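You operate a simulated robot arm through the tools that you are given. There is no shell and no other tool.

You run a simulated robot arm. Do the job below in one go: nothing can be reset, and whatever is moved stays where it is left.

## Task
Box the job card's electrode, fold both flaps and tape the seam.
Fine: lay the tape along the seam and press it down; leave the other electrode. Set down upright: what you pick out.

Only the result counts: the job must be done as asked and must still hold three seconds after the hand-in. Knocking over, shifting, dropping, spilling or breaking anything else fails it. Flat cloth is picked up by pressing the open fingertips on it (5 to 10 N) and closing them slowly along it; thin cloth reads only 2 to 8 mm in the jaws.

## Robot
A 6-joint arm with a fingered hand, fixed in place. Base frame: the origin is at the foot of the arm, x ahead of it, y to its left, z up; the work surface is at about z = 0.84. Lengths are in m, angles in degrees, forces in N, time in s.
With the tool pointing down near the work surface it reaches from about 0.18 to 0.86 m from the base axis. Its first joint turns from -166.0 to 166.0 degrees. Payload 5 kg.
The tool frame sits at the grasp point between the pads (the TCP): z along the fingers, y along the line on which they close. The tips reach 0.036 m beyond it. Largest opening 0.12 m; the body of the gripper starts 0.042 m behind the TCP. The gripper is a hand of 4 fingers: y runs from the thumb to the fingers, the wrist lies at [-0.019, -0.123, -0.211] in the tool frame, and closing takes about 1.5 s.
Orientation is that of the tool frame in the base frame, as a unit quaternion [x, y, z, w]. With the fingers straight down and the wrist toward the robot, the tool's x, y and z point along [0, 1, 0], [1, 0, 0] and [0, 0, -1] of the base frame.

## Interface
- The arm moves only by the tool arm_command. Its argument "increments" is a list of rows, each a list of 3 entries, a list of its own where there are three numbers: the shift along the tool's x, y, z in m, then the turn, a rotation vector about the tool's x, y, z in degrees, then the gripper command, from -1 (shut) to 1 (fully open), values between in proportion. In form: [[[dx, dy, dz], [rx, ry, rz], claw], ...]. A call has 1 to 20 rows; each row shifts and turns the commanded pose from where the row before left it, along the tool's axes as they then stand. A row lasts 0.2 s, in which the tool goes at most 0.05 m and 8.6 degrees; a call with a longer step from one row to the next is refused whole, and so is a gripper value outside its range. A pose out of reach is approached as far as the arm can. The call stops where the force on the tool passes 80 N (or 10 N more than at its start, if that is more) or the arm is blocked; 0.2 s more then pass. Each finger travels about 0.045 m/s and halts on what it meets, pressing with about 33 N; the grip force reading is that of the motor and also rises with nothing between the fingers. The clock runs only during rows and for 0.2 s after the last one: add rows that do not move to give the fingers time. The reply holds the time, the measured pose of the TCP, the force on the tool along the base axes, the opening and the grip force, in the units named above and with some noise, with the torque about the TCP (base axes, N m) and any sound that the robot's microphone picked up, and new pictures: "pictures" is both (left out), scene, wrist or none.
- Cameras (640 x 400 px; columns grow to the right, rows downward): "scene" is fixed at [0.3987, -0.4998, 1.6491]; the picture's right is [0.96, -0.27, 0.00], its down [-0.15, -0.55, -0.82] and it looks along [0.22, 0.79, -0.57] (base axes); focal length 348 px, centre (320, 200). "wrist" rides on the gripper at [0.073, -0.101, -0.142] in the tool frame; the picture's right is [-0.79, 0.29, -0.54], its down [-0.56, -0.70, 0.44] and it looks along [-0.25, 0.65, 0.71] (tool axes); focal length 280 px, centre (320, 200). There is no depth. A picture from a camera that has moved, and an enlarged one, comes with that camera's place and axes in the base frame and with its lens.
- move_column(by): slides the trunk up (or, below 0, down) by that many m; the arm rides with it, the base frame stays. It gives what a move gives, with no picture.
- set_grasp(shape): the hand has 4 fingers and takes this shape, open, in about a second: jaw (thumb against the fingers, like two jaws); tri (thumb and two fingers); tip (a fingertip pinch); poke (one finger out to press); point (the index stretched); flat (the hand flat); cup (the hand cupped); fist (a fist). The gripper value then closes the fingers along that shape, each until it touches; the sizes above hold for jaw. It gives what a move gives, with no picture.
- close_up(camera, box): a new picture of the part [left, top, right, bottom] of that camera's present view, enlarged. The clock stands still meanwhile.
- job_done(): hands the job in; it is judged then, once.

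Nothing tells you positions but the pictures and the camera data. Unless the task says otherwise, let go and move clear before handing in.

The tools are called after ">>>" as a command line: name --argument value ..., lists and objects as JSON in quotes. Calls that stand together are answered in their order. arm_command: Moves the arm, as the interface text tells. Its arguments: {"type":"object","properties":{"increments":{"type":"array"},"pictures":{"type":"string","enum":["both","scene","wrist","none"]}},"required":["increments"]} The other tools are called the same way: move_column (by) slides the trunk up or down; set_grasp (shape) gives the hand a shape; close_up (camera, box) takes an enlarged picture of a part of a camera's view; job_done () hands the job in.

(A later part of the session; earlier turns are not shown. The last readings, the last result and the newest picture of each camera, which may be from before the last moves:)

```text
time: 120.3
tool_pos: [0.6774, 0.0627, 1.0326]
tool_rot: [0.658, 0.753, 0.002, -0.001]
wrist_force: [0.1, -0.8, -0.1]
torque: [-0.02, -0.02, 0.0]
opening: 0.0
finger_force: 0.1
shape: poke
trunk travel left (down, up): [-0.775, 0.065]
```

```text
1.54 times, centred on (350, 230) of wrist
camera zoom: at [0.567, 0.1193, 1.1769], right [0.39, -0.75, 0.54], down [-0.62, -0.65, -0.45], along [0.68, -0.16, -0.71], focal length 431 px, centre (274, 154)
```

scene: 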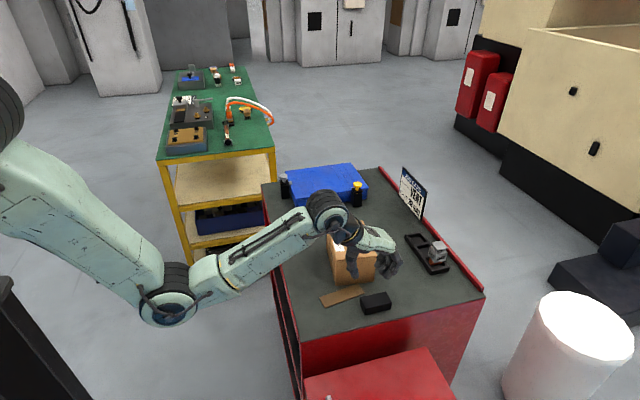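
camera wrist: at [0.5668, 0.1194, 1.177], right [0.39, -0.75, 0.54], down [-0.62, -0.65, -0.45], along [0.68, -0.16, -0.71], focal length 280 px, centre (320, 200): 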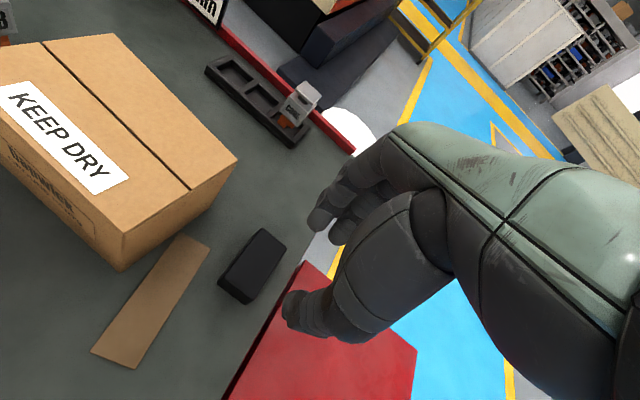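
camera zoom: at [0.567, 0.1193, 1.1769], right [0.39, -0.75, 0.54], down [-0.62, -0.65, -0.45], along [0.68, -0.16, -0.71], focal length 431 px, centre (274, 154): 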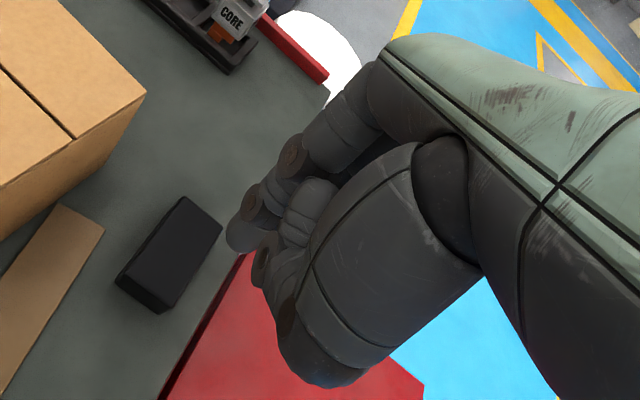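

The poke fingertip is close to the tool axis, about 44 mm below the TCP. I'll move it over the tape's left end, away from the box, and descend close to it.

>>> arm_command --increments '[[[0.023, -0.0261, 0], [0, 0, 0], -1], [[0.023, -0.0261, 0], [0, 0, 0], -1], [[0.023, -0.0262, 0], [0, 0, 0], -1], [[0, 0, 0.04], [0, 0, 0], -1], [[0, 0, 0.04], [0, 0, 0], -1], [[0, 0, 0.02], [0, 0, 0], -1], [[0, 0, 0], [0, 0, 0], -1]]' --pictures "none"

>>> close_up --camera "scene" --box '[300, 220, 400, 320]'

>>> close_up --camera "wrist" --box '[100, 140, 360, 400]'

```text
time: 121.9
tool_pos: [0.5919, 0.1203, 0.9328]
tool_rot: [0.659, 0.752, 0.003, 0.0]
wrist_force: [-1.2, -0.3, -1.0]
torque: [0.01, 0.0, -0.03]
opening: 0.0001
finger_force: 33.3
shape: jaw
trunk travel left (down, up): [-0.775, 0.065]
```

```text
4.00 times, centred on (350, 270) of scene
camera zoom: at [0.3987, -0.4998, 1.6491], right [0.96, -0.27, 0.0], down [-0.15, -0.55, -0.82], along [0.22, 0.79, -0.57], focal length 1392 px, centre (200, -80)
```

zoom: 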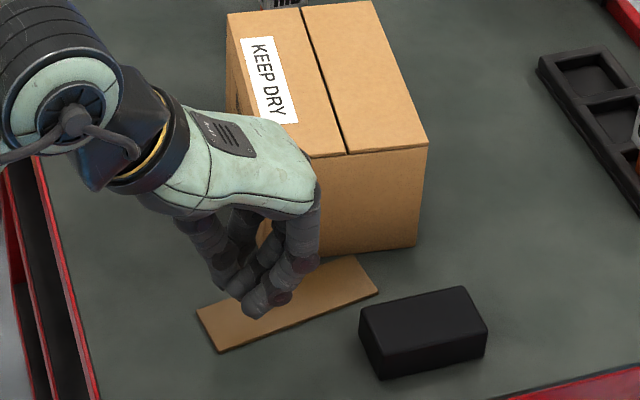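

```text
1.54 times, centred on (230, 270) of wrist
camera zoom: at [0.4807, 0.1785, 1.0766], right [0.39, -0.75, 0.54], down [-0.62, -0.65, -0.45], along [0.68, -0.16, -0.71], focal length 431 px, centre (458, 92)
```

zoom: 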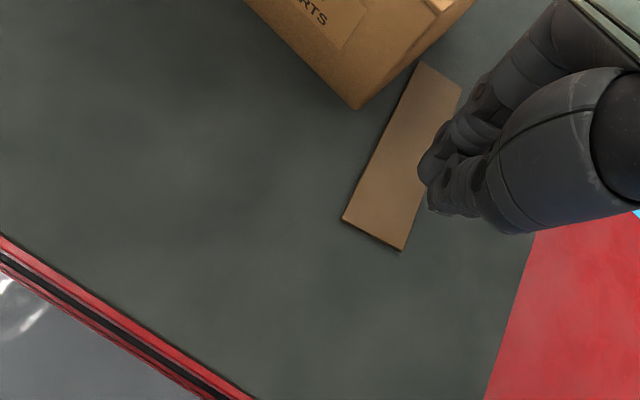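

The gripper value turned the hand back to a closed jaw, which will also do for pressing: its tips are right over the tape's left end, well clear of the box. I'll lower until I feel light contact.

>>> arm_command --increments '[[[0.004, 0.003, 0.02], [0, 0, 0], -1], [[0, 0, 0.015], [0, 0, 0], -1], [[0, 0, 0.01], [0, 0, 0], -1], [[0, 0, 0.005], [0, 0, 0], -1], [[0, 0, 0], [0, 0, 0], -1]]' --pictures "none"

```text
time: 123.1
tool_pos: [0.5946, 0.1252, 0.8832]
tool_rot: [0.659, 0.752, 0.002, -0.001]
wrist_force: [0.3, -0.6, -0.2]
torque: [0.0, 0.0, -0.03]
opening: 0.0
finger_force: 32.8
shape: jaw
trunk travel left (down, up): [-0.775, 0.065]
```

>>> arm_command --increments '[[[0, 0, 0.002], [0, 0, 0], -1], [[0, 0, 0.002], [0, 0, 0], -1], [[0, 0, 0], [0, 0, 0], -1]]' --pictures "none"

```text
time: 123.9
tool_pos: [0.5952, 0.1256, 0.8812]
tool_rot: [0.659, 0.752, 0.004, 0.0]
wrist_force: [0.2, -1.6, 14.5]
torque: [-0.02, 0.05, 0.02]
opening: 0.0001
finger_force: 32.8
shape: jaw
trunk travel left (down, up): [-0.775, 0.065]
```

I have contact at 14 N, a bit firm. I'll ease up about 1 mm and start dragging the tape's left end toward the front edge, checking that it follows.

>>> arm_command --increments '[[[0, 0, -0.001], [0, 0, 0], -1], [[-0.004, -0.0015, 0], [0, 0, 0], -1], [[-0.006, -0.0023, 0], [0, 0, 0], -1], [[-0.006, -0.0023, 0], [0, 0, 0], -1], [[-0.006, -0.0023, 0], [0, 0, 0], -1], [[0, 0, 0], [0, 0, 0], -1]]' --pictures "none"

>>> close_up --camera "scene" --box '[300, 240, 400, 330]'

>>> close_up --camera "wrist" --box '[100, 140, 360, 400]'

```text
time: 125.3
tool_pos: [0.5867, 0.1031, 0.8814]
tool_rot: [0.658, 0.753, 0.003, -0.001]
wrist_force: [-0.4, 3.2, 12.6]
torque: [0.23, -0.1, 0.01]
opening: 0.0001
finger_force: 32.8
shape: jaw
trunk travel left (down, up): [-0.775, 0.065]
```

```text
4.44 times, centred on (350, 285) of scene
camera zoom: at [0.3987, -0.4998, 1.6491], right [0.96, -0.27, 0.0], down [-0.15, -0.55, -0.82], along [0.22, 0.79, -0.57], focal length 1547 px, centre (187, -178)
```

zoom: 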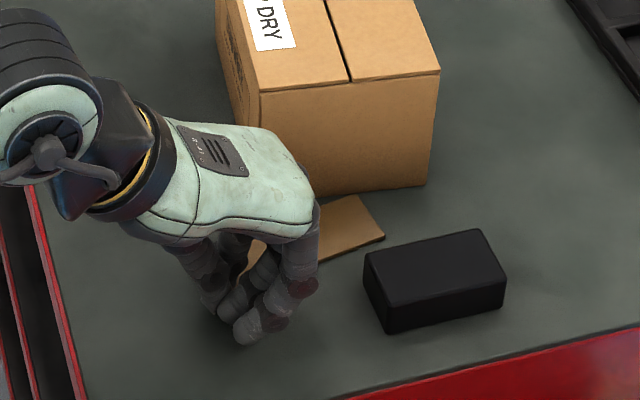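

```text
1.54 times, centred on (230, 270) of wrist
camera zoom: at [0.4762, 0.1603, 1.0249], right [0.39, -0.75, 0.54], down [-0.62, -0.65, -0.45], along [0.68, -0.16, -0.71], focal length 431 px, centre (458, 92)
```

zoom: 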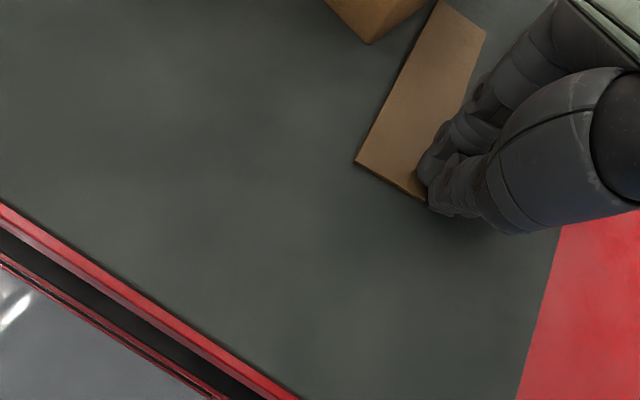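

The fingertips just slid over the tape (low friction), and the tape hasn't moved. So dragging won't work; I'll push it by its edges instead. Before doing that, I'll check that the arm can hold the hand horizontal, pointing toward +y, so I lift off and rotate first.

>>> arm_command --increments '[[[0, 0, -0.02], [0, 0, 0], -1], [[-0.02, 0, -0.03], [0, 0, 0], -1], [[-0.025, 0.005, -0.02], [0, 0, 0], -1], [[0, 0, 0], [0, 0, 8.2], -1], [[0, 0, 0], [0, 0, 8.2], -1], [[0, 0, 0], [0, 0, 8.2], -1], [[0, 0, 0], [0, 0, 8.2], -1], [[0, 0, 0], [0, 0, 8.2], -1], [[0, 0, 0], [0, 0, 8.2], -1], [[0, 0, 0], [0, 0, 8.2], -1], [[0, 0, 0], [0, 0, 8.2], -1], [[0, 0, 0], [0, 0, 8.2], -1], [[0, 0, 0], [0, 0, 8.2], -1], [[0, 0, 0], [0, 0, 8.2], -1], [[0, 0, 0], [0, 0, 7.5], -1], [[0, 0, 0], [0, 0, 0], -1]]' --pictures "both"

>>> close_up --camera "scene" --box '[300, 230, 420, 330]'

```text
time: 128.7
tool_pos: [0.599, 0.0576, 0.9491]
tool_rot: [1.0, -0.003, 0.001, -0.003]
wrist_force: [-0.2, -0.9, -0.1]
torque: [0.03, -0.01, 0.03]
opening: 0.0
finger_force: 32.9
shape: jaw
trunk travel left (down, up): [-0.775, 0.065]
camera wrist: at [0.6713, 0.1575, 1.0945], right [-0.79, -0.29, 0.54], down [-0.56, 0.7, -0.44], along [-0.25, -0.65, -0.72], focal length 280 px, centre (320, 200)
```

scene: 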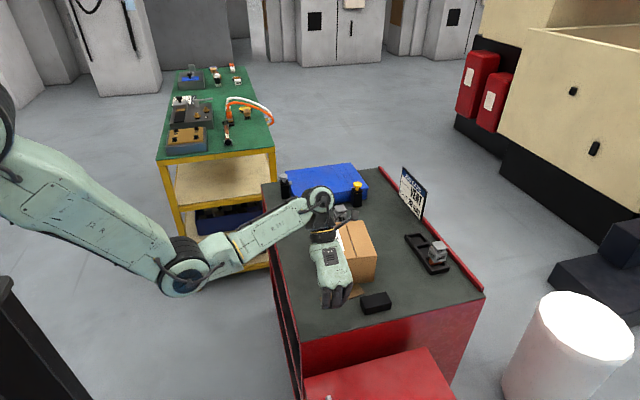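
wrist: 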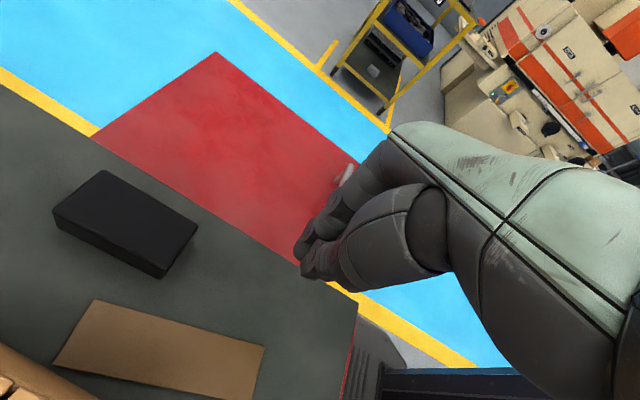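

```text
4.00 times, centred on (360, 280) of scene
camera zoom: at [0.3987, -0.4998, 1.6491], right [0.96, -0.27, 0.0], down [-0.15, -0.55, -0.82], along [0.22, 0.79, -0.57], focal length 1392 px, centre (160, -120)
```

zoom: 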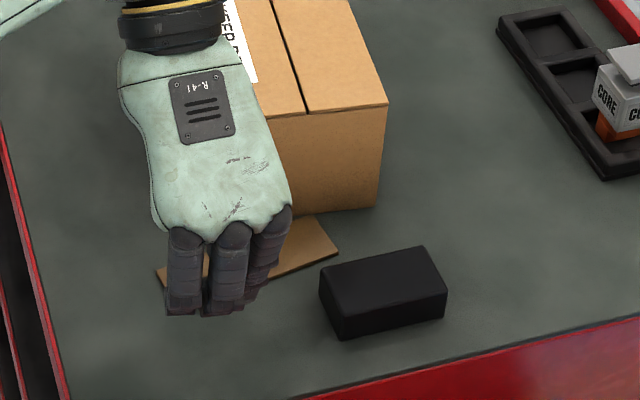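

The -90° yaw works here. Now I'll put the closed fingertips behind the tape's left end, clear of the box, and lower to just above the table so I can push that end toward the front.

>>> arm_command --increments '[[[-0.005, -0.041, 0], [0, 0, 0], -1], [[-0.005, -0.041, 0], [0, 0, 0], -1], [[-0.004, -0.0405, 0], [0, 0, 0], -1], [[0, 0, 0.03], [0, 0, 0], -1], [[0, 0, 0.02], [0, 0, 0], -1], [[0, 0, 0.01], [0, 0, 0], -1], [[0, 0, 0], [0, 0, 0], -1]]' --pictures "none"

>>> close_up --camera "scene" --box '[290, 220, 390, 320]'

>>> close_up --camera "wrist" --box '[100, 140, 400, 400]'

```text
time: 130.3
tool_pos: [0.5869, 0.1808, 0.8903]
tool_rot: [1.0, -0.001, 0.001, -0.002]
wrist_force: [-0.5, -0.5, 0.1]
torque: [-0.02, -0.01, 0.01]
opening: 0.0
finger_force: 33.3
shape: jaw
trunk travel left (down, up): [-0.775, 0.065]
```

```text
4.00 times, centred on (340, 270) of scene
camera zoom: at [0.3987, -0.4998, 1.6491], right [0.96, -0.27, 0.0], down [-0.15, -0.55, -0.82], along [0.22, 0.79, -0.57], focal length 1392 px, centre (240, -80)
```

zoom: 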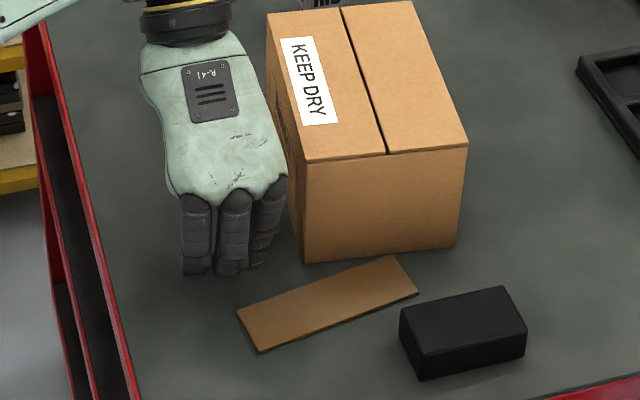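

```text
1.54 times, centred on (250, 270) of wrist
camera zoom: at [0.6582, 0.281, 1.0352], right [-0.79, -0.29, 0.54], down [-0.56, 0.7, -0.44], along [-0.25, -0.65, -0.72], focal length 431 px, centre (428, 92)
```

zoom: 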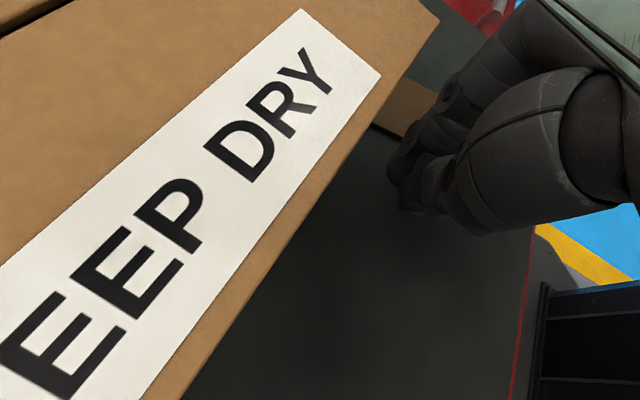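

The fingertips are behind the tape's left end and clear of the box. I'll lower to touch the table and then lift 1 mm.

>>> arm_command --increments '[[[0, 0, 0.004], [0, 0, 0], -1], [[0, 0, 0.003], [0, 0, 0], -1], [[0, 0, 0], [0, 0, 0], -1]]' --pictures "none"

```text
time: 131.1
tool_pos: [0.5858, 0.1823, 0.8834]
tool_rot: [1.0, -0.001, 0.001, -0.003]
wrist_force: [-0.7, 0.5, 1.0]
torque: [0.05, 0.01, -0.03]
opening: 0.0001
finger_force: 33.5
shape: jaw
trunk travel left (down, up): [-0.775, 0.065]
```

>>> arm_command --increments '[[[0, 0, 0.002], [0, 0, 0], -1], [[0, 0, 0], [0, 0, 0], -1]]' --pictures "none"

```text
time: 131.7
tool_pos: [0.5855, 0.1817, 0.881]
tool_rot: [1.0, -0.001, 0.001, -0.003]
wrist_force: [0.1, -1.0, 0.6]
torque: [0.01, -0.01, -0.02]
opening: 0.0
finger_force: 32.8
shape: jaw
trunk travel left (down, up): [-0.775, 0.065]
```

>>> arm_command --increments '[[[0, 0, 0.0015], [0, 0, 0], -1], [[0, 0, 0], [0, 0, 0], -1]]' --pictures "none"

```text
time: 132.3
tool_pos: [0.5859, 0.1805, 0.8798]
tool_rot: [1.0, -0.001, 0.0, -0.003]
wrist_force: [0.6, 0.2, 0.7]
torque: [-0.02, 0.01, -0.01]
opening: 0.0001
finger_force: 33.1
shape: jaw
trunk travel left (down, up): [-0.775, 0.065]
```

>>> arm_command --increments '[[[0, 0, 0.001], [0, 0, 0], -1], [[0, 0, 0], [0, 0, 0], -1]]' --pictures "none"

```text
time: 132.9
tool_pos: [0.5855, 0.1792, 0.8787]
tool_rot: [1.0, -0.002, 0.001, -0.003]
wrist_force: [1.1, 0.1, 0.1]
torque: [-0.02, 0.03, -0.04]
opening: 0.0001
finger_force: 32.8
shape: jaw
trunk travel left (down, up): [-0.775, 0.065]
```

>>> arm_command --increments '[[[0, 0, 0.001], [0, 0, 0], -1], [[0, 0, 0.001], [0, 0, 0], -1], [[0, 0, 0], [0, 0, 0], -1]]' --pictures "none"

```text
time: 133.7
tool_pos: [0.5855, 0.1801, 0.8781]
tool_rot: [1.0, -0.002, 0.0, -0.003]
wrist_force: [0.0, -1.0, 0.7]
torque: [-0.04, 0.0, 0.03]
opening: 0.0
finger_force: 33.2
shape: jaw
trunk travel left (down, up): [-0.775, 0.065]
```

>>> arm_command --increments '[[[0, 0, 0.0015], [0, 0, 0], -1], [[0, 0, 0], [0, 0, 0], -1]]' --pictures "none"

>>> close_up --camera "scene" --box '[315, 240, 365, 300]'

```text
time: 134.3
tool_pos: [0.5866, 0.1814, 0.8772]
tool_rot: [1.0, -0.001, 0.002, -0.003]
wrist_force: [-1.1, -1.8, 8.1]
torque: [-0.05, -0.06, -0.03]
opening: 0.0
finger_force: 32.9
shape: jaw
trunk travel left (down, up): [-0.775, 0.065]
```

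```text
6.67 times, centred on (340, 270) of scene
camera zoom: at [0.3987, -0.4998, 1.6491], right [0.96, -0.27, 0.0], down [-0.15, -0.55, -0.82], along [0.22, 0.79, -0.57], focal length 2320 px, centre (187, -267)
```

zoom: 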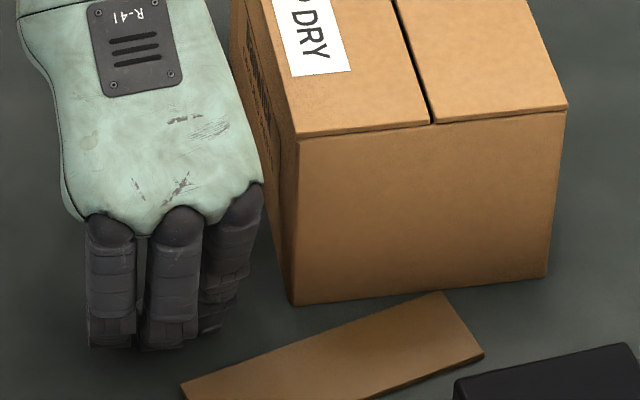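

The fingers touch the table at TCP z 0.877. I'll lift 1 mm and push the tape's left end toward the front in stages.

>>> arm_command --increments '[[[0, 0, -0.0015], [0, 0, 0], -1], [[0, 0.008, 0], [0, 0, 0], -1], [[0, 0.006, 0], [0, 0, 0], -1], [[0, 0.006, 0], [0, 0, 0], -1], [[0, 0.006, 0], [0, 0, 0], -1], [[0, 0.006, 0], [0, 0, 0], -1], [[0, 0.006, 0], [0, 0, 0], -1], [[0, 0, 0], [0, 0, 0], -1]]' --pictures "none"

>>> close_up --camera "scene" --box '[300, 230, 400, 330]'

>>> close_up --camera "wrist" --box '[100, 140, 400, 400]'

```text
time: 136.1
tool_pos: [0.5847, 0.1425, 0.878]
tool_rot: [1.0, -0.001, 0.001, -0.002]
wrist_force: [-0.2, -0.2, 1.5]
torque: [0.03, -0.02, 0.03]
opening: 0.0
finger_force: 33.3
shape: jaw
trunk travel left (down, up): [-0.775, 0.065]
```

```text
4.00 times, centred on (350, 280) of scene
camera zoom: at [0.3987, -0.4998, 1.6491], right [0.96, -0.27, 0.0], down [-0.15, -0.55, -0.82], along [0.22, 0.79, -0.57], focal length 1392 px, centre (200, -120)
```

zoom: 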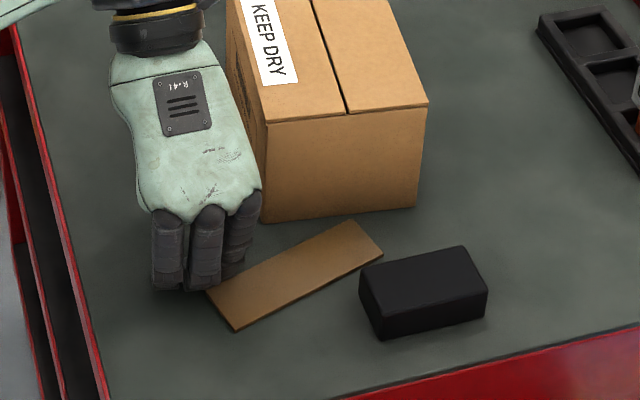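

```text
1.54 times, centred on (250, 270) of wrist
camera zoom: at [0.6566, 0.243, 1.022], right [-0.79, -0.29, 0.54], down [-0.56, 0.7, -0.44], along [-0.25, -0.65, -0.72], focal length 431 px, centre (428, 92)
```

zoom: 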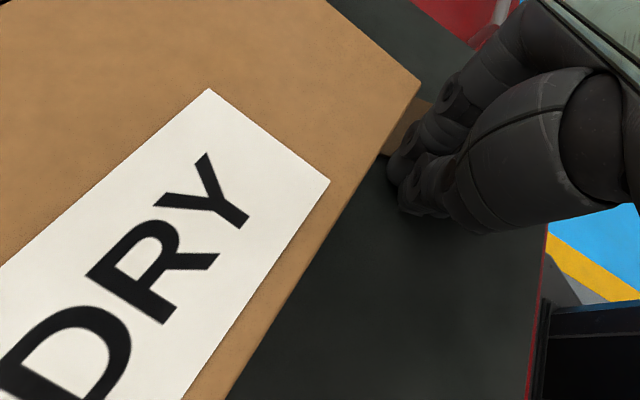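

The tape is swinging as intended (yaw now about 16°). I'll keep pushing.

>>> arm_command --increments '[[[0, 0.006, 0], [0, 0, 0], -1], [[0, 0.006, 0], [0, 0, 0], -1], [[0, 0.006, 0], [0, 0, 0], -1], [[0, 0.006, 0], [0, 0, 0], -1], [[0, 0.006, 0], [0, 0, 0], -1], [[0, 0.006, 0], [0, 0, 0], -1], [[0, 0, 0], [0, 0, 0], -1]]' --pictures "none"

>>> close_up --camera "scene" --box '[300, 240, 400, 340]'

```text
time: 137.7
tool_pos: [0.5852, 0.1074, 0.8771]
tool_rot: [1.0, -0.001, 0.001, -0.003]
wrist_force: [0.6, -0.6, 1.4]
torque: [0.0, -0.04, 0.01]
opening: 0.0001
finger_force: 33.7
shape: jaw
trunk travel left (down, up): [-0.775, 0.065]
```

```text
4.00 times, centred on (350, 290) of scene
camera zoom: at [0.3987, -0.4998, 1.6491], right [0.96, -0.27, 0.0], down [-0.15, -0.55, -0.82], along [0.22, 0.79, -0.57], focal length 1392 px, centre (200, -160)
```

zoom: 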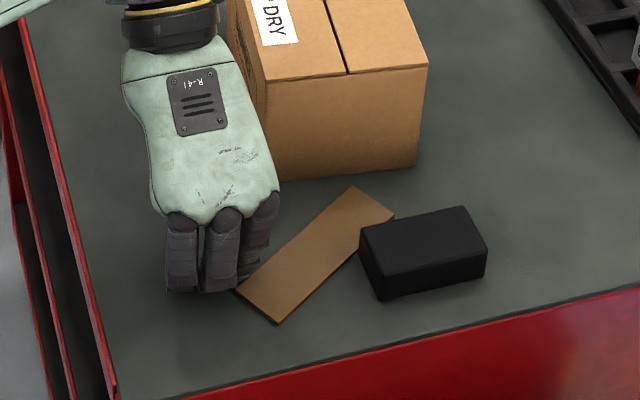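

Yaw is about 31° now and the tape's far end is passing behind the block. I'll continue, watching that the block doesn't move.

>>> arm_command --increments '[[[0, 0.006, 0], [0, 0, 0], -1], [[0, 0.006, 0], [0, 0, 0], -1], [[0, 0.006, 0], [0, 0, 0], -1], [[0, 0.006, 0], [0, 0, 0], -1], [[0, 0, 0], [0, 0, 0], -1]]' --pictures "none"

>>> close_up --camera "scene" --box '[300, 240, 400, 340]'

```text
time: 138.9
tool_pos: [0.5831, 0.0828, 0.8773]
tool_rot: [1.0, -0.001, 0.0, -0.003]
wrist_force: [-0.2, -0.7, 2.0]
torque: [-0.02, 0.01, 0.02]
opening: 0.0001
finger_force: 32.9
shape: jaw
trunk travel left (down, up): [-0.775, 0.065]
```

```text
4.00 times, centred on (350, 290) of scene
camera zoom: at [0.3987, -0.4998, 1.6491], right [0.96, -0.27, 0.0], down [-0.15, -0.55, -0.82], along [0.22, 0.79, -0.57], focal length 1392 px, centre (200, -160)
```

zoom: 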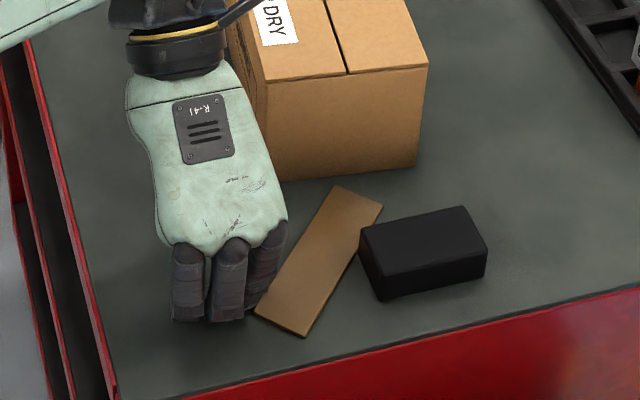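

Yaw is about 44° and the block is still in place. I'll continue.

>>> arm_command --increments '[[[0, 0.006, 0], [0, 0, 0], -1], [[0, 0.006, 0], [0, 0, 0], -1], [[0, 0.006, 0], [0, 0, 0], -1], [[0, 0.006, 0], [0, 0, 0], -1], [[0, 0, 0], [0, 0, 0], -1]]' --pictures "none"

>>> close_up --camera "scene" --box '[300, 240, 400, 340]'

```text
time: 140.1
tool_pos: [0.5841, 0.058, 0.8783]
tool_rot: [1.0, 0.0, 0.002, -0.003]
wrist_force: [-0.7, 0.7, 4.6]
torque: [-0.01, -0.03, -0.04]
opening: 0.0001
finger_force: 33.4
shape: jaw
trunk travel left (down, up): [-0.775, 0.065]
```

```text
4.00 times, centred on (350, 290) of scene
camera zoom: at [0.3987, -0.4998, 1.6491], right [0.96, -0.27, 0.0], down [-0.15, -0.55, -0.82], along [0.22, 0.79, -0.57], focal length 1392 px, centre (200, -160)
```

zoom: 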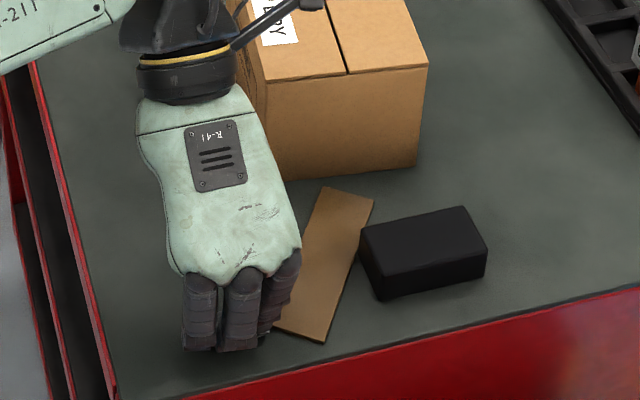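

The tape now lies at about 55°, its right edge resting against the block's corner. Next I need to push it along its axis toward the front edge, from its rear end, which is close to the box. A single extended index finger would fit there, so I'll lift away and look at the "point" shape.

>>> arm_command --increments '[[[-0.01, -0.004, -0.003], [0, 0, 0], -1], [[-0.01, 0, -0.02], [0, 0, 0], -1], [[0, 0, -0.03], [0, 0, 0], -1], [[0, 0, -0.03], [0, 0, 0], -1], [[0, 0, 0], [0, 0, 0], -1]]' --pictures "none"

>>> set_grasp --shape "point"

>>> close_up --camera "scene" --box '[300, 220, 420, 340]'

>>> close_up --camera "wrist" --box '[100, 100, 420, 400]'

```text
time: 141.3
tool_pos: [0.5667, 0.0626, 0.9578]
tool_rot: [1.0, -0.001, 0.001, -0.002]
wrist_force: [-0.4, -0.5, -0.3]
torque: [0.0, 0.01, -0.02]
opening: 0.0
finger_force: 33.5
shape: jaw
trunk travel left (down, up): [-0.775, 0.065]
```

```text
time: 142.2
tool_pos: [0.5649, 0.0621, 0.9584]
tool_rot: [1.0, -0.001, 0.001, -0.002]
wrist_force: [0.5, 0.6, -0.1]
torque: [0.0, 0.01, -0.01]
opening: 0.1153
finger_force: 0.0
shape: point
trunk travel left (down, up): [-0.775, 0.065]
```

```text
3.33 times, centred on (360, 280) of scene
camera zoom: at [0.3987, -0.4998, 1.6491], right [0.96, -0.27, 0.0], down [-0.15, -0.55, -0.82], along [0.22, 0.79, -0.57], focal length 1160 px, centre (187, -67)
```

zoom: 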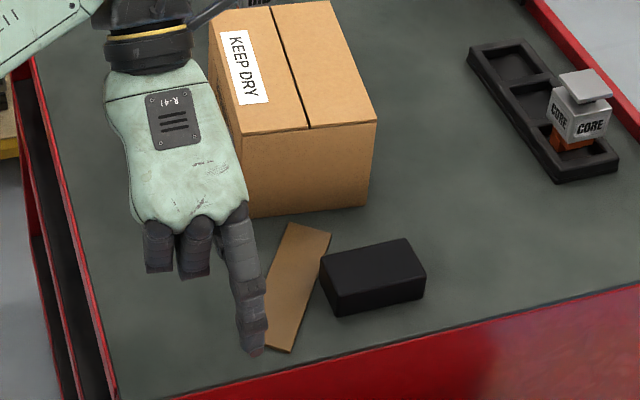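

```text
1.33 times, centred on (260, 250) of wrist
camera zoom: at [0.6366, 0.162, 1.1028], right [-0.79, -0.29, 0.54], down [-0.56, 0.7, -0.44], along [-0.25, -0.65, -0.72], focal length 374 px, centre (400, 133)
```

zoom: 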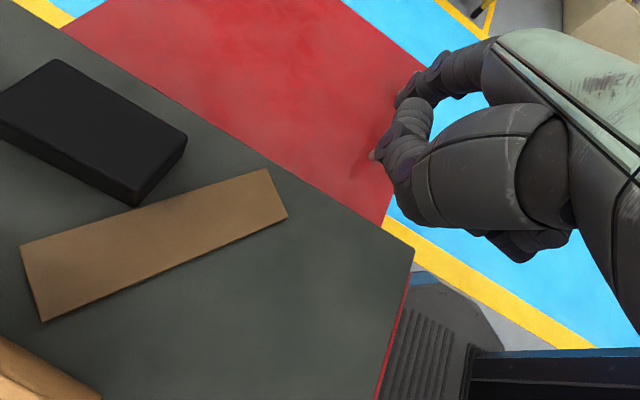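

The "point" index reaches well forward, about 82 mm ahead of the TCP, so with the hand pitched it becomes a vertical probe with the palm high above box and block. I'll turn to yaw 8°, keep this shape with the gripper value at +1, and pitch the hand so the index points straight down.

>>> arm_command --increments '[[[0, 0, -0.04], [0, 0, 0], 1], [[0.02, 0, -0.02], [0, 0, 0], 1], [[0, 0, 0], [0, 0, -8.2], 1], [[0, 0, 0], [0, 0, -8.2], 1], [[0, 0, 0], [0, 0, -8.2], 1], [[0, 0, 0], [0, 0, -8.2], 1], [[0, 0, 0], [0, 0, -8.2], 1], [[0, 0, 0], [0, 0, -8.2], 1], [[0, 0, 0], [0, 0, -8.2], 1], [[0, 0, 0], [0, 0, -8.2], 1], [[0, 0, 0], [0, 0, -8.2], 1], [[0, 0, 0], [0, 0, -8.2], 1], [[0, 0, 0], [0, 0, -8.2], 1], [[0, 0, 0], [0, 0, -8.2], 1], [[0, 0, 0], [8.3, 0, 0], 1], [[0, 0, 0], [8.3, 0, 0], 1], [[0, 0, 0], [8.3, 0, 0], 1], [[0, 0, 0], [0, 8, 0], 1], [[0, 0, 0], [0, 0, 0], 1]]' --pictures "both"

>>> close_up --camera "scene" --box '[300, 220, 420, 340]'

```text
time: 146.2
tool_pos: [0.6004, 0.0517, 0.9931]
tool_rot: [0.648, 0.727, -0.116, -0.193]
wrist_force: [-1.2, -0.1, 0.2]
torque: [-0.01, -0.01, -0.04]
opening: 0.0004
finger_force: 0.1
shape: point
out of reach, approached as far as the arm can: row 1, 2
trunk travel left (down, up): [-0.775, 0.065]
camera wrist: at [0.5646, 0.0985, 1.1749], right [0.56, -0.79, 0.26], down [-0.77, -0.61, -0.18], along [0.3, -0.1, -0.95], focal length 280 px, centre (320, 200)
```

scene: 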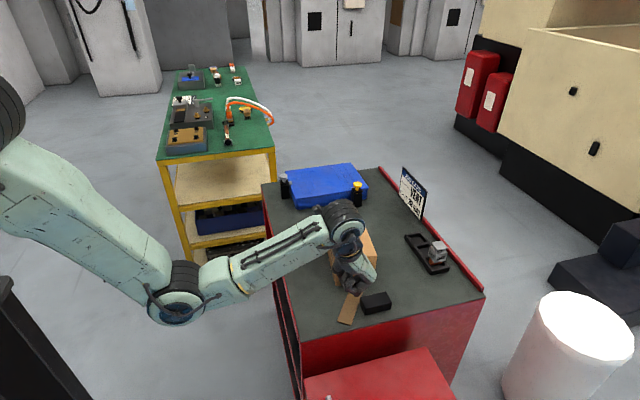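
wrist: 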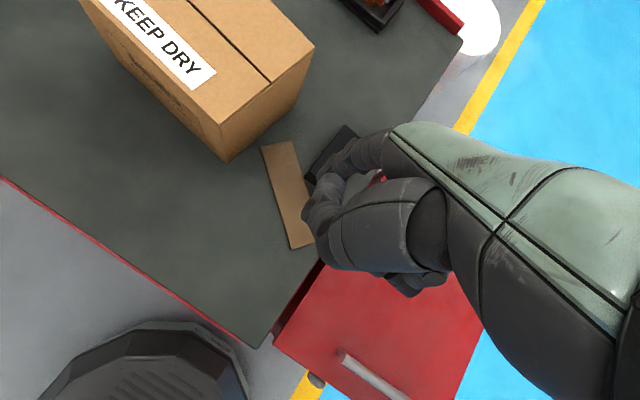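

```text
3.33 times, centred on (360, 280) of scene
camera zoom: at [0.3987, -0.4998, 1.6491], right [0.96, -0.27, 0.0], down [-0.15, -0.55, -0.82], along [0.22, 0.79, -0.57], focal length 1160 px, centre (187, -67)
```

zoom: 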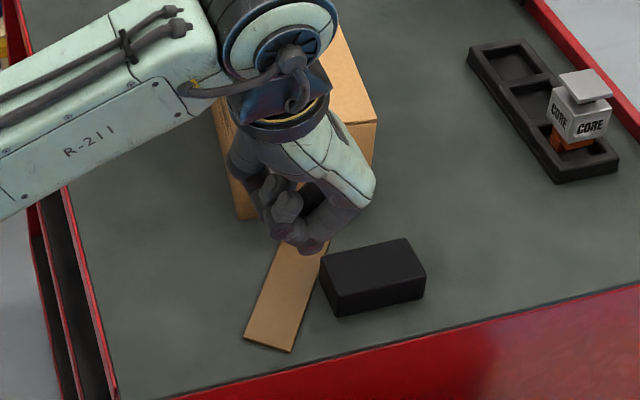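

Gripper value +1 curled the index in this shape, so the scale may run the other way here. I'm testing -1 in free air.

>>> arm_command --increments '[[[0, 0, 0], [0, 0, 0], -1], [[0, 0, 0], [0, 0, 0], -1], [[0, 0, 0], [0, 0, 0], -1], [[0, 0, 0], [0, 0, 0], -1], [[0, 0, 0], [0, 0, 0], -1]]' --pictures "none"

>>> close_up --camera "scene" --box '[300, 220, 420, 340]'

>>> set_grasp --shape "point"

>>> close_up --camera "scene" --box '[300, 220, 420, 340]'

```text
time: 147.4
tool_pos: [0.6002, 0.0521, 0.9936]
tool_rot: [0.648, 0.727, -0.116, -0.194]
wrist_force: [0.5, -0.5, 0.3]
torque: [0.02, 0.01, 0.05]
opening: 0.0
finger_force: 0.1
shape: point
trunk travel left (down, up): [-0.775, 0.065]
```

```text
3.33 times, centred on (360, 280) of scene
camera zoom: at [0.3987, -0.4998, 1.6491], right [0.96, -0.27, 0.0], down [-0.15, -0.55, -0.82], along [0.22, 0.79, -0.57], focal length 1160 px, centre (187, -67)
```

zoom: 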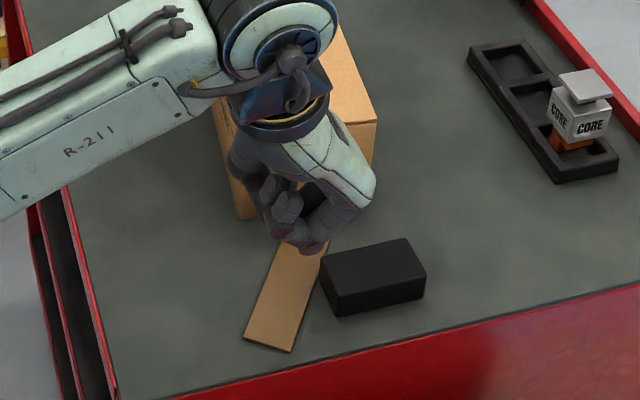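

```text
time: 148.3
tool_pos: [0.6013, 0.0517, 0.9939]
tool_rot: [0.648, 0.728, -0.116, -0.193]
wrist_force: [0.2, 0.1, -0.4]
torque: [-0.04, -0.02, 0.01]
opening: 0.0
finger_force: 0.2
shape: point
trunk travel left (down, up): [-0.775, 0.065]
```

```text
3.33 times, centred on (360, 280) of scene
camera zoom: at [0.3987, -0.4998, 1.6491], right [0.96, -0.27, 0.0], down [-0.15, -0.55, -0.82], along [0.22, 0.79, -0.57], focal length 1160 px, centre (187, -67)
```

zoom: 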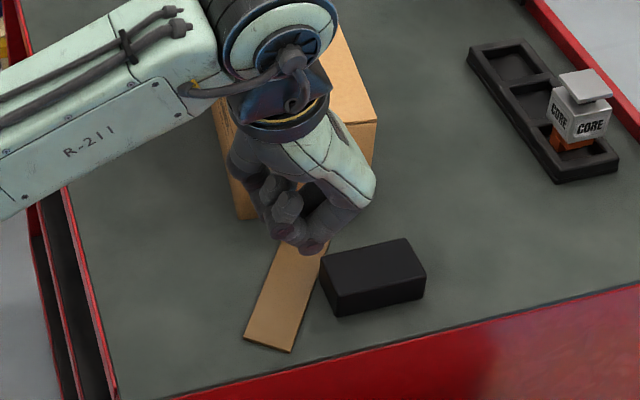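

The shape reads as settled now. I'll zoom in to find the index tip.

>>> close_up --camera "scene" --box '[330, 230, 390, 300]'

>>> close_up --camera "wrist" --box '[220, 80, 460, 320]'

```text
5.71 times, centred on (360, 265) of scene
camera zoom: at [0.3987, -0.4998, 1.6491], right [0.96, -0.27, 0.0], down [-0.15, -0.55, -0.82], along [0.22, 0.79, -0.57], focal length 1989 px, centre (91, -171)
```

zoom: 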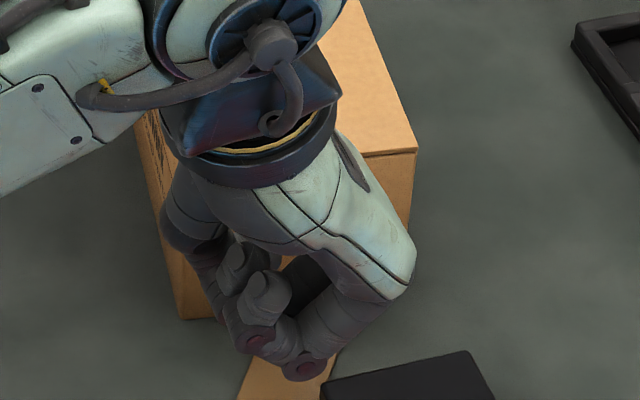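

```text
1.67 times, centred on (340, 200) of wrist
camera zoom: at [0.5646, 0.0983, 1.1749], right [0.56, -0.79, 0.26], down [-0.77, -0.61, -0.18], along [0.3, -0.1, -0.95], focal length 467 px, centre (287, 200)
```

zoom: 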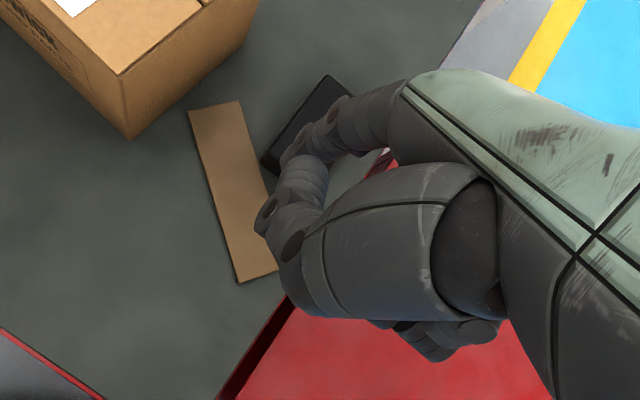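

>>> arm_command --increments '[[[0, 0, 0], [0, 0, 0], 0], [[0, 0, 0], [0, 0, 0], 0], [[0, 0, 0], [0, 0, 0], 0], [[0, 0, 0], [0, 0, 0], 0], [[0, 0, 0], [0, 0, 0], 0]]' --pictures "none"

>>> close_up --camera "wrist" --box '[220, 80, 460, 320]'

>>> arm_command --increments '[[[0, 0, 0], [0, 0, 0], 1], [[0, 0, 0], [0, 0, 0], 1], [[0, 0, 0], [0, 0, 0], 1], [[0, 0, 0], [0, 0, 0], 1], [[0, 0, 0], [0, 0, 0], 1], [[0, 0, 0], [0, 0, 0], 1], [[0, 0, 0], [0, 0, 0], 1], [[0, 0, 0], [0, 0, 0], 1]]' --pictures "none"

>>> close_up --camera "wrist" --box '[220, 80, 460, 320]'

```text
time: 149.5
tool_pos: [0.6013, 0.0505, 0.9946]
tool_rot: [0.648, 0.727, -0.116, -0.193]
wrist_force: [-0.3, -1.0, 0.4]
torque: [-0.02, 0.01, 0.0]
opening: 0.0
finger_force: 0.0
shape: point
trunk travel left (down, up): [-0.775, 0.065]
```

```text
1.67 times, centred on (340, 200) of wrist
camera zoom: at [0.5646, 0.0983, 1.1749], right [0.56, -0.79, 0.26], down [-0.77, -0.61, -0.18], along [0.3, -0.1, -0.95], focal length 467 px, centre (287, 200)
```

zoom: 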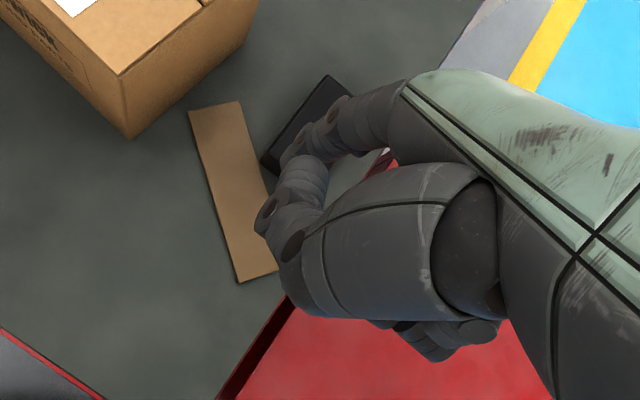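

```text
time: 151.3
tool_pos: [0.6015, 0.0519, 0.9926]
tool_rot: [0.648, 0.728, -0.115, -0.193]
wrist_force: [1.2, -0.4, 0.9]
torque: [0.03, 0.01, 0.01]
opening: 0.0
finger_force: 0.0
shape: point
trunk travel left (down, up): [-0.775, 0.065]
```

```text
1.67 times, centred on (340, 200) of wrist
camera zoom: at [0.5646, 0.0983, 1.1749], right [0.56, -0.79, 0.26], down [-0.77, -0.61, -0.18], along [0.3, -0.1, -0.95], focal length 467 px, centre (287, 200)
```

zoom: 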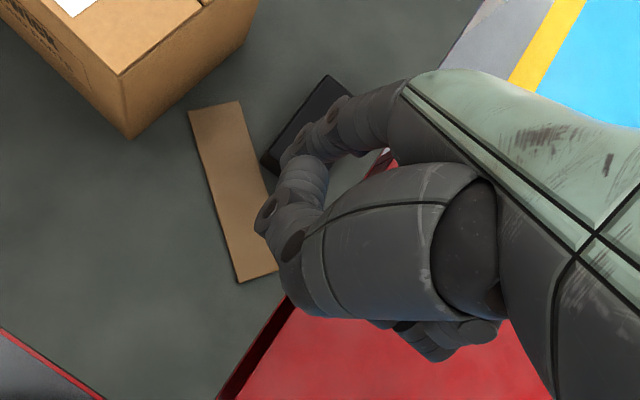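

The "point" shape ends up fist-like, so I'll use the "tip" shape opened instead (index straight down, others curled up). I'll undo the pitch and roll the hand 20° so the palm leans away from the box.

>>> arm_command --increments '[[[0, 0, -0.03], [0, -8, 0], 1], [[0, 0, 0], [-8.3, 0, 0], 1], [[0, 0, 0], [-8.3, 0, 0], 1], [[0, 0, 0], [-8.3, 0, 0], 1], [[0, 0, 0], [0, 7, 0], 1], [[0, 0, 0], [0, 7, 0], 1], [[0, 0, 0], [0, 6, 0], 1], [[0, 0, 0], [0, 0, 0], 1]]' --pictures "none"

>>> set_grasp --shape "tip"

>>> arm_command --increments '[[[0, 0, 0], [0, 0, 0], 1], [[0, 0, 0], [0, 0, 0], 1], [[0, 0, 0], [0, 0, 0], 1], [[0, 0, 0], [0, 0, 0], 1]]' --pictures "both"

>>> close_up --camera "scene" --box '[310, 220, 430, 320]'

>>> close_up --camera "wrist" --box '[200, 60, 460, 320]'

```text
time: 153.1
tool_pos: [0.6147, 0.0513, 1.0192]
tool_rot: [0.644, 0.745, 0.117, -0.132]
wrist_force: [-0.7, -0.4, -0.3]
torque: [0.01, -0.01, 0.03]
opening: 0.0001
finger_force: 0.0
shape: point
trunk travel left (down, up): [-0.775, 0.065]
```

```text
time: 154.0
tool_pos: [0.6152, 0.0505, 1.0192]
tool_rot: [0.644, 0.745, 0.117, -0.133]
wrist_force: [0.0, -0.2, -0.5]
torque: [0.04, 0.02, 0.0]
opening: 0.1199
finger_force: 0.1
shape: tip
trunk travel left (down, up): [-0.775, 0.065]
```

```text
time: 155.0
tool_pos: [0.6155, 0.0509, 1.0197]
tool_rot: [0.643, 0.745, 0.116, -0.132]
wrist_force: [-0.3, 0.4, 0.1]
torque: [0.0, 0.01, 0.03]
opening: 0.1197
finger_force: 0.1
shape: tip
trunk travel left (down, up): [-0.775, 0.065]
camera wrist: at [0.5113, 0.0538, 1.18], right [0.42, -0.88, 0.24], down [-0.64, -0.47, -0.61], along [0.65, 0.11, -0.76], focal length 280 px, centre (320, 200)
```

scene: 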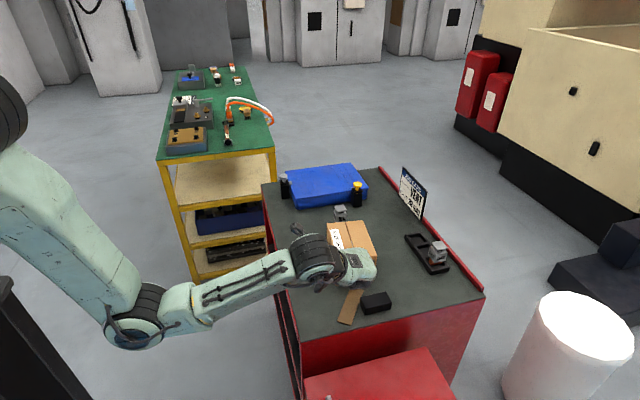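
wrist: 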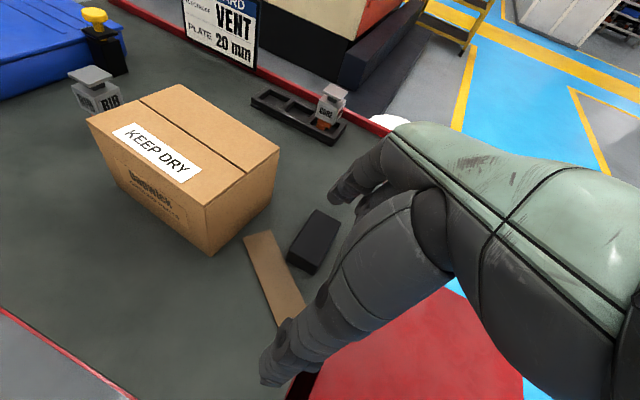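

```text
4.00 times, centred on (370, 270) of scene
camera zoom: at [0.3987, -0.4998, 1.6491], right [0.96, -0.27, 0.0], down [-0.15, -0.55, -0.82], along [0.22, 0.79, -0.57], focal length 1392 px, centre (120, -80)
```

zoom: 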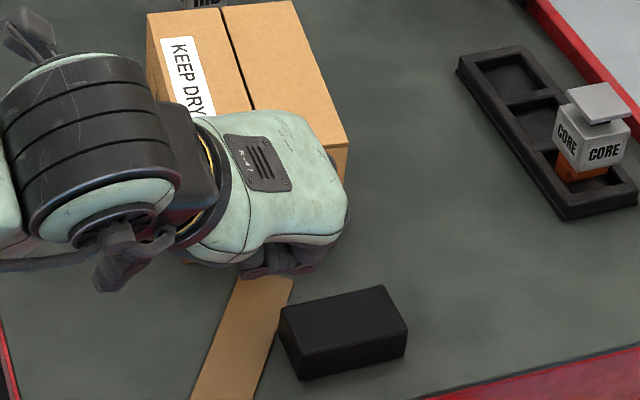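

```text
1.54 times, centred on (330, 190) of wrist
camera zoom: at [0.5113, 0.0538, 1.18], right [0.42, -0.88, 0.24], down [-0.64, -0.47, -0.61], along [0.65, 0.11, -0.76], focal length 431 px, centre (305, 215)
```

zoom: 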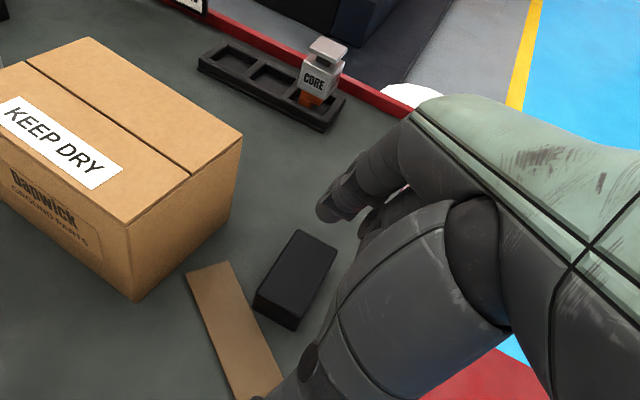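

The geometry checks out: with the 20° roll, the index tip sits at about TCP + (0.067, 0.026, -0.034) and the palm stays clear of the box. I'll move the index over the gap behind the tape's rear end and descend partway.

>>> arm_command --increments '[[[0.033, 0.0196, 0.0123], [0, 0, 0], 1], [[0.033, 0.0196, 0.0123], [0, 0, 0], 1], [[-0.0104, -0.0001, 0.0281], [0, 0, 0], 1], [[-0.0104, -0.0001, 0.0281], [0, 0, 0], 1], [[-0.0104, -0.0001, 0.0281], [0, 0, 0], 1], [[0, 0, 0], [0, 0, 0], 1]]' --pictures "none"

>>> close_up --camera "scene" --box '[320, 230, 420, 320]'

>>> close_up --camera "wrist" --box '[200, 100, 400, 300]'

```text
time: 156.4
tool_pos: [0.6437, 0.1272, 0.9288]
tool_rot: [0.643, 0.745, 0.117, -0.132]
wrist_force: [-0.9, 0.7, -0.6]
torque: [0.0, -0.01, 0.03]
opening: 0.1201
finger_force: 0.1
shape: tip
trunk travel left (down, up): [-0.775, 0.065]
```

```text
4.44 times, centred on (370, 275) of scene
camera zoom: at [0.3987, -0.4998, 1.6491], right [0.96, -0.27, 0.0], down [-0.15, -0.55, -0.82], along [0.22, 0.79, -0.57], focal length 1547 px, centre (98, -133)
```

zoom: 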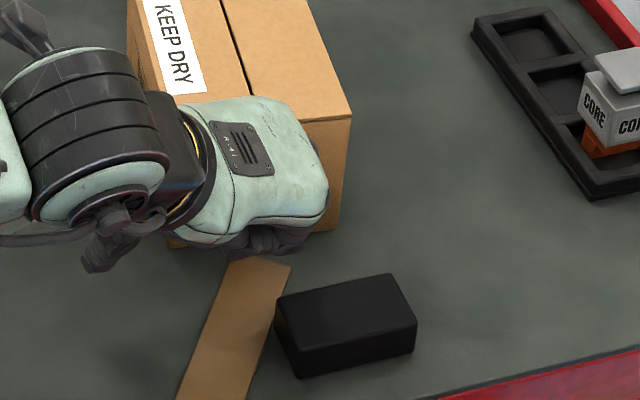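

```text
2.00 times, centred on (300, 200) of wrist
camera zoom: at [0.5395, 0.1313, 1.0898], right [0.42, -0.88, 0.24], down [-0.64, -0.47, -0.61], along [0.65, 0.11, -0.76], focal length 561 px, centre (360, 200)
```

zoom: 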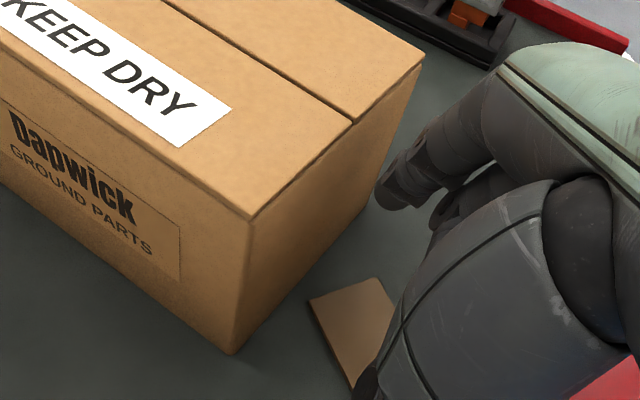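

The index is lined up behind the tape's rear corner, about 6 mm from the box. I'll descend gently to the table.

>>> arm_command --increments '[[[-0.0069, 0, 0.0187], [0, 0, 0], 1], [[-0.0069, 0, 0.0187], [0, 0, 0], 1], [[-0.0028, 0, 0.0075], [0, 0, 0], 1], [[0, 0, 0], [0, 0, 0], 1]]' --pictures "none"

```text
time: 157.4
tool_pos: [0.6448, 0.1251, 0.8837]
tool_rot: [0.644, 0.745, 0.117, -0.132]
wrist_force: [0.2, -0.5, 0.4]
torque: [-0.01, 0.02, 0.03]
opening: 0.1201
finger_force: 0.0
shape: tip
trunk travel left (down, up): [-0.775, 0.065]
```

>>> arm_command --increments '[[[-0.0014, 0, 0.0037], [0, 0, 0], 1], [[-0.0007, 0, 0.0019], [0, 0, 0], 1], [[0, 0, 0], [0, 0, 0], 1]]' --pictures "none"

>>> close_up --camera "wrist" --box '[200, 100, 400, 300]'

```text
time: 158.2
tool_pos: [0.6444, 0.1262, 0.8755]
tool_rot: [0.644, 0.745, 0.118, -0.132]
wrist_force: [-0.6, -0.5, 1.1]
torque: [0.0, 0.04, 0.0]
opening: 0.1201
finger_force: 0.0
shape: tip
trunk travel left (down, up): [-0.775, 0.065]
```

```text
2.00 times, centred on (300, 200) of wrist
camera zoom: at [0.5392, 0.1292, 1.0361], right [0.42, -0.88, 0.24], down [-0.64, -0.47, -0.61], along [0.65, 0.11, -0.76], focal length 561 px, centre (360, 200)
```

zoom: 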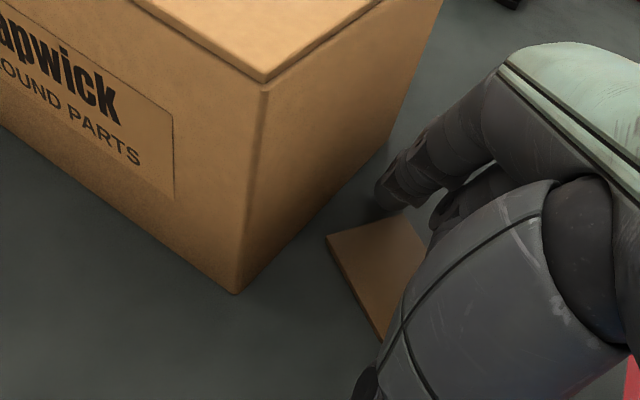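

>>> arm_command --increments '[[[-0.0007, 0, 0.0019], [0, 0, 0], 1], [[0, 0, 0], [0, 0, 0], 1]]' --pictures "none"

>>> arm_command --increments '[[[-0.0007, 0, 0.0019], [0, 0, 0], 1], [[0, 0, 0], [0, 0, 0], 1]]' --pictures "none"

```text
time: 158.8
tool_pos: [0.643, 0.1253, 0.8737]
tool_rot: [0.643, 0.745, 0.117, -0.131]
wrist_force: [0.1, 1.4, 5.1]
torque: [-0.2, -0.18, 0.06]
opening: 0.12
finger_force: 0.1
shape: tip
trunk travel left (down, up): [-0.775, 0.065]
```

```text
time: 159.4
tool_pos: [0.6451, 0.1258, 0.8748]
tool_rot: [0.643, 0.746, 0.118, -0.13]
wrist_force: [0.7, -0.5, 17.6]
torque: [-0.68, -0.62, -0.01]
opening: 0.12
finger_force: 0.1
shape: tip
trunk travel left (down, up): [-0.775, 0.065]
```

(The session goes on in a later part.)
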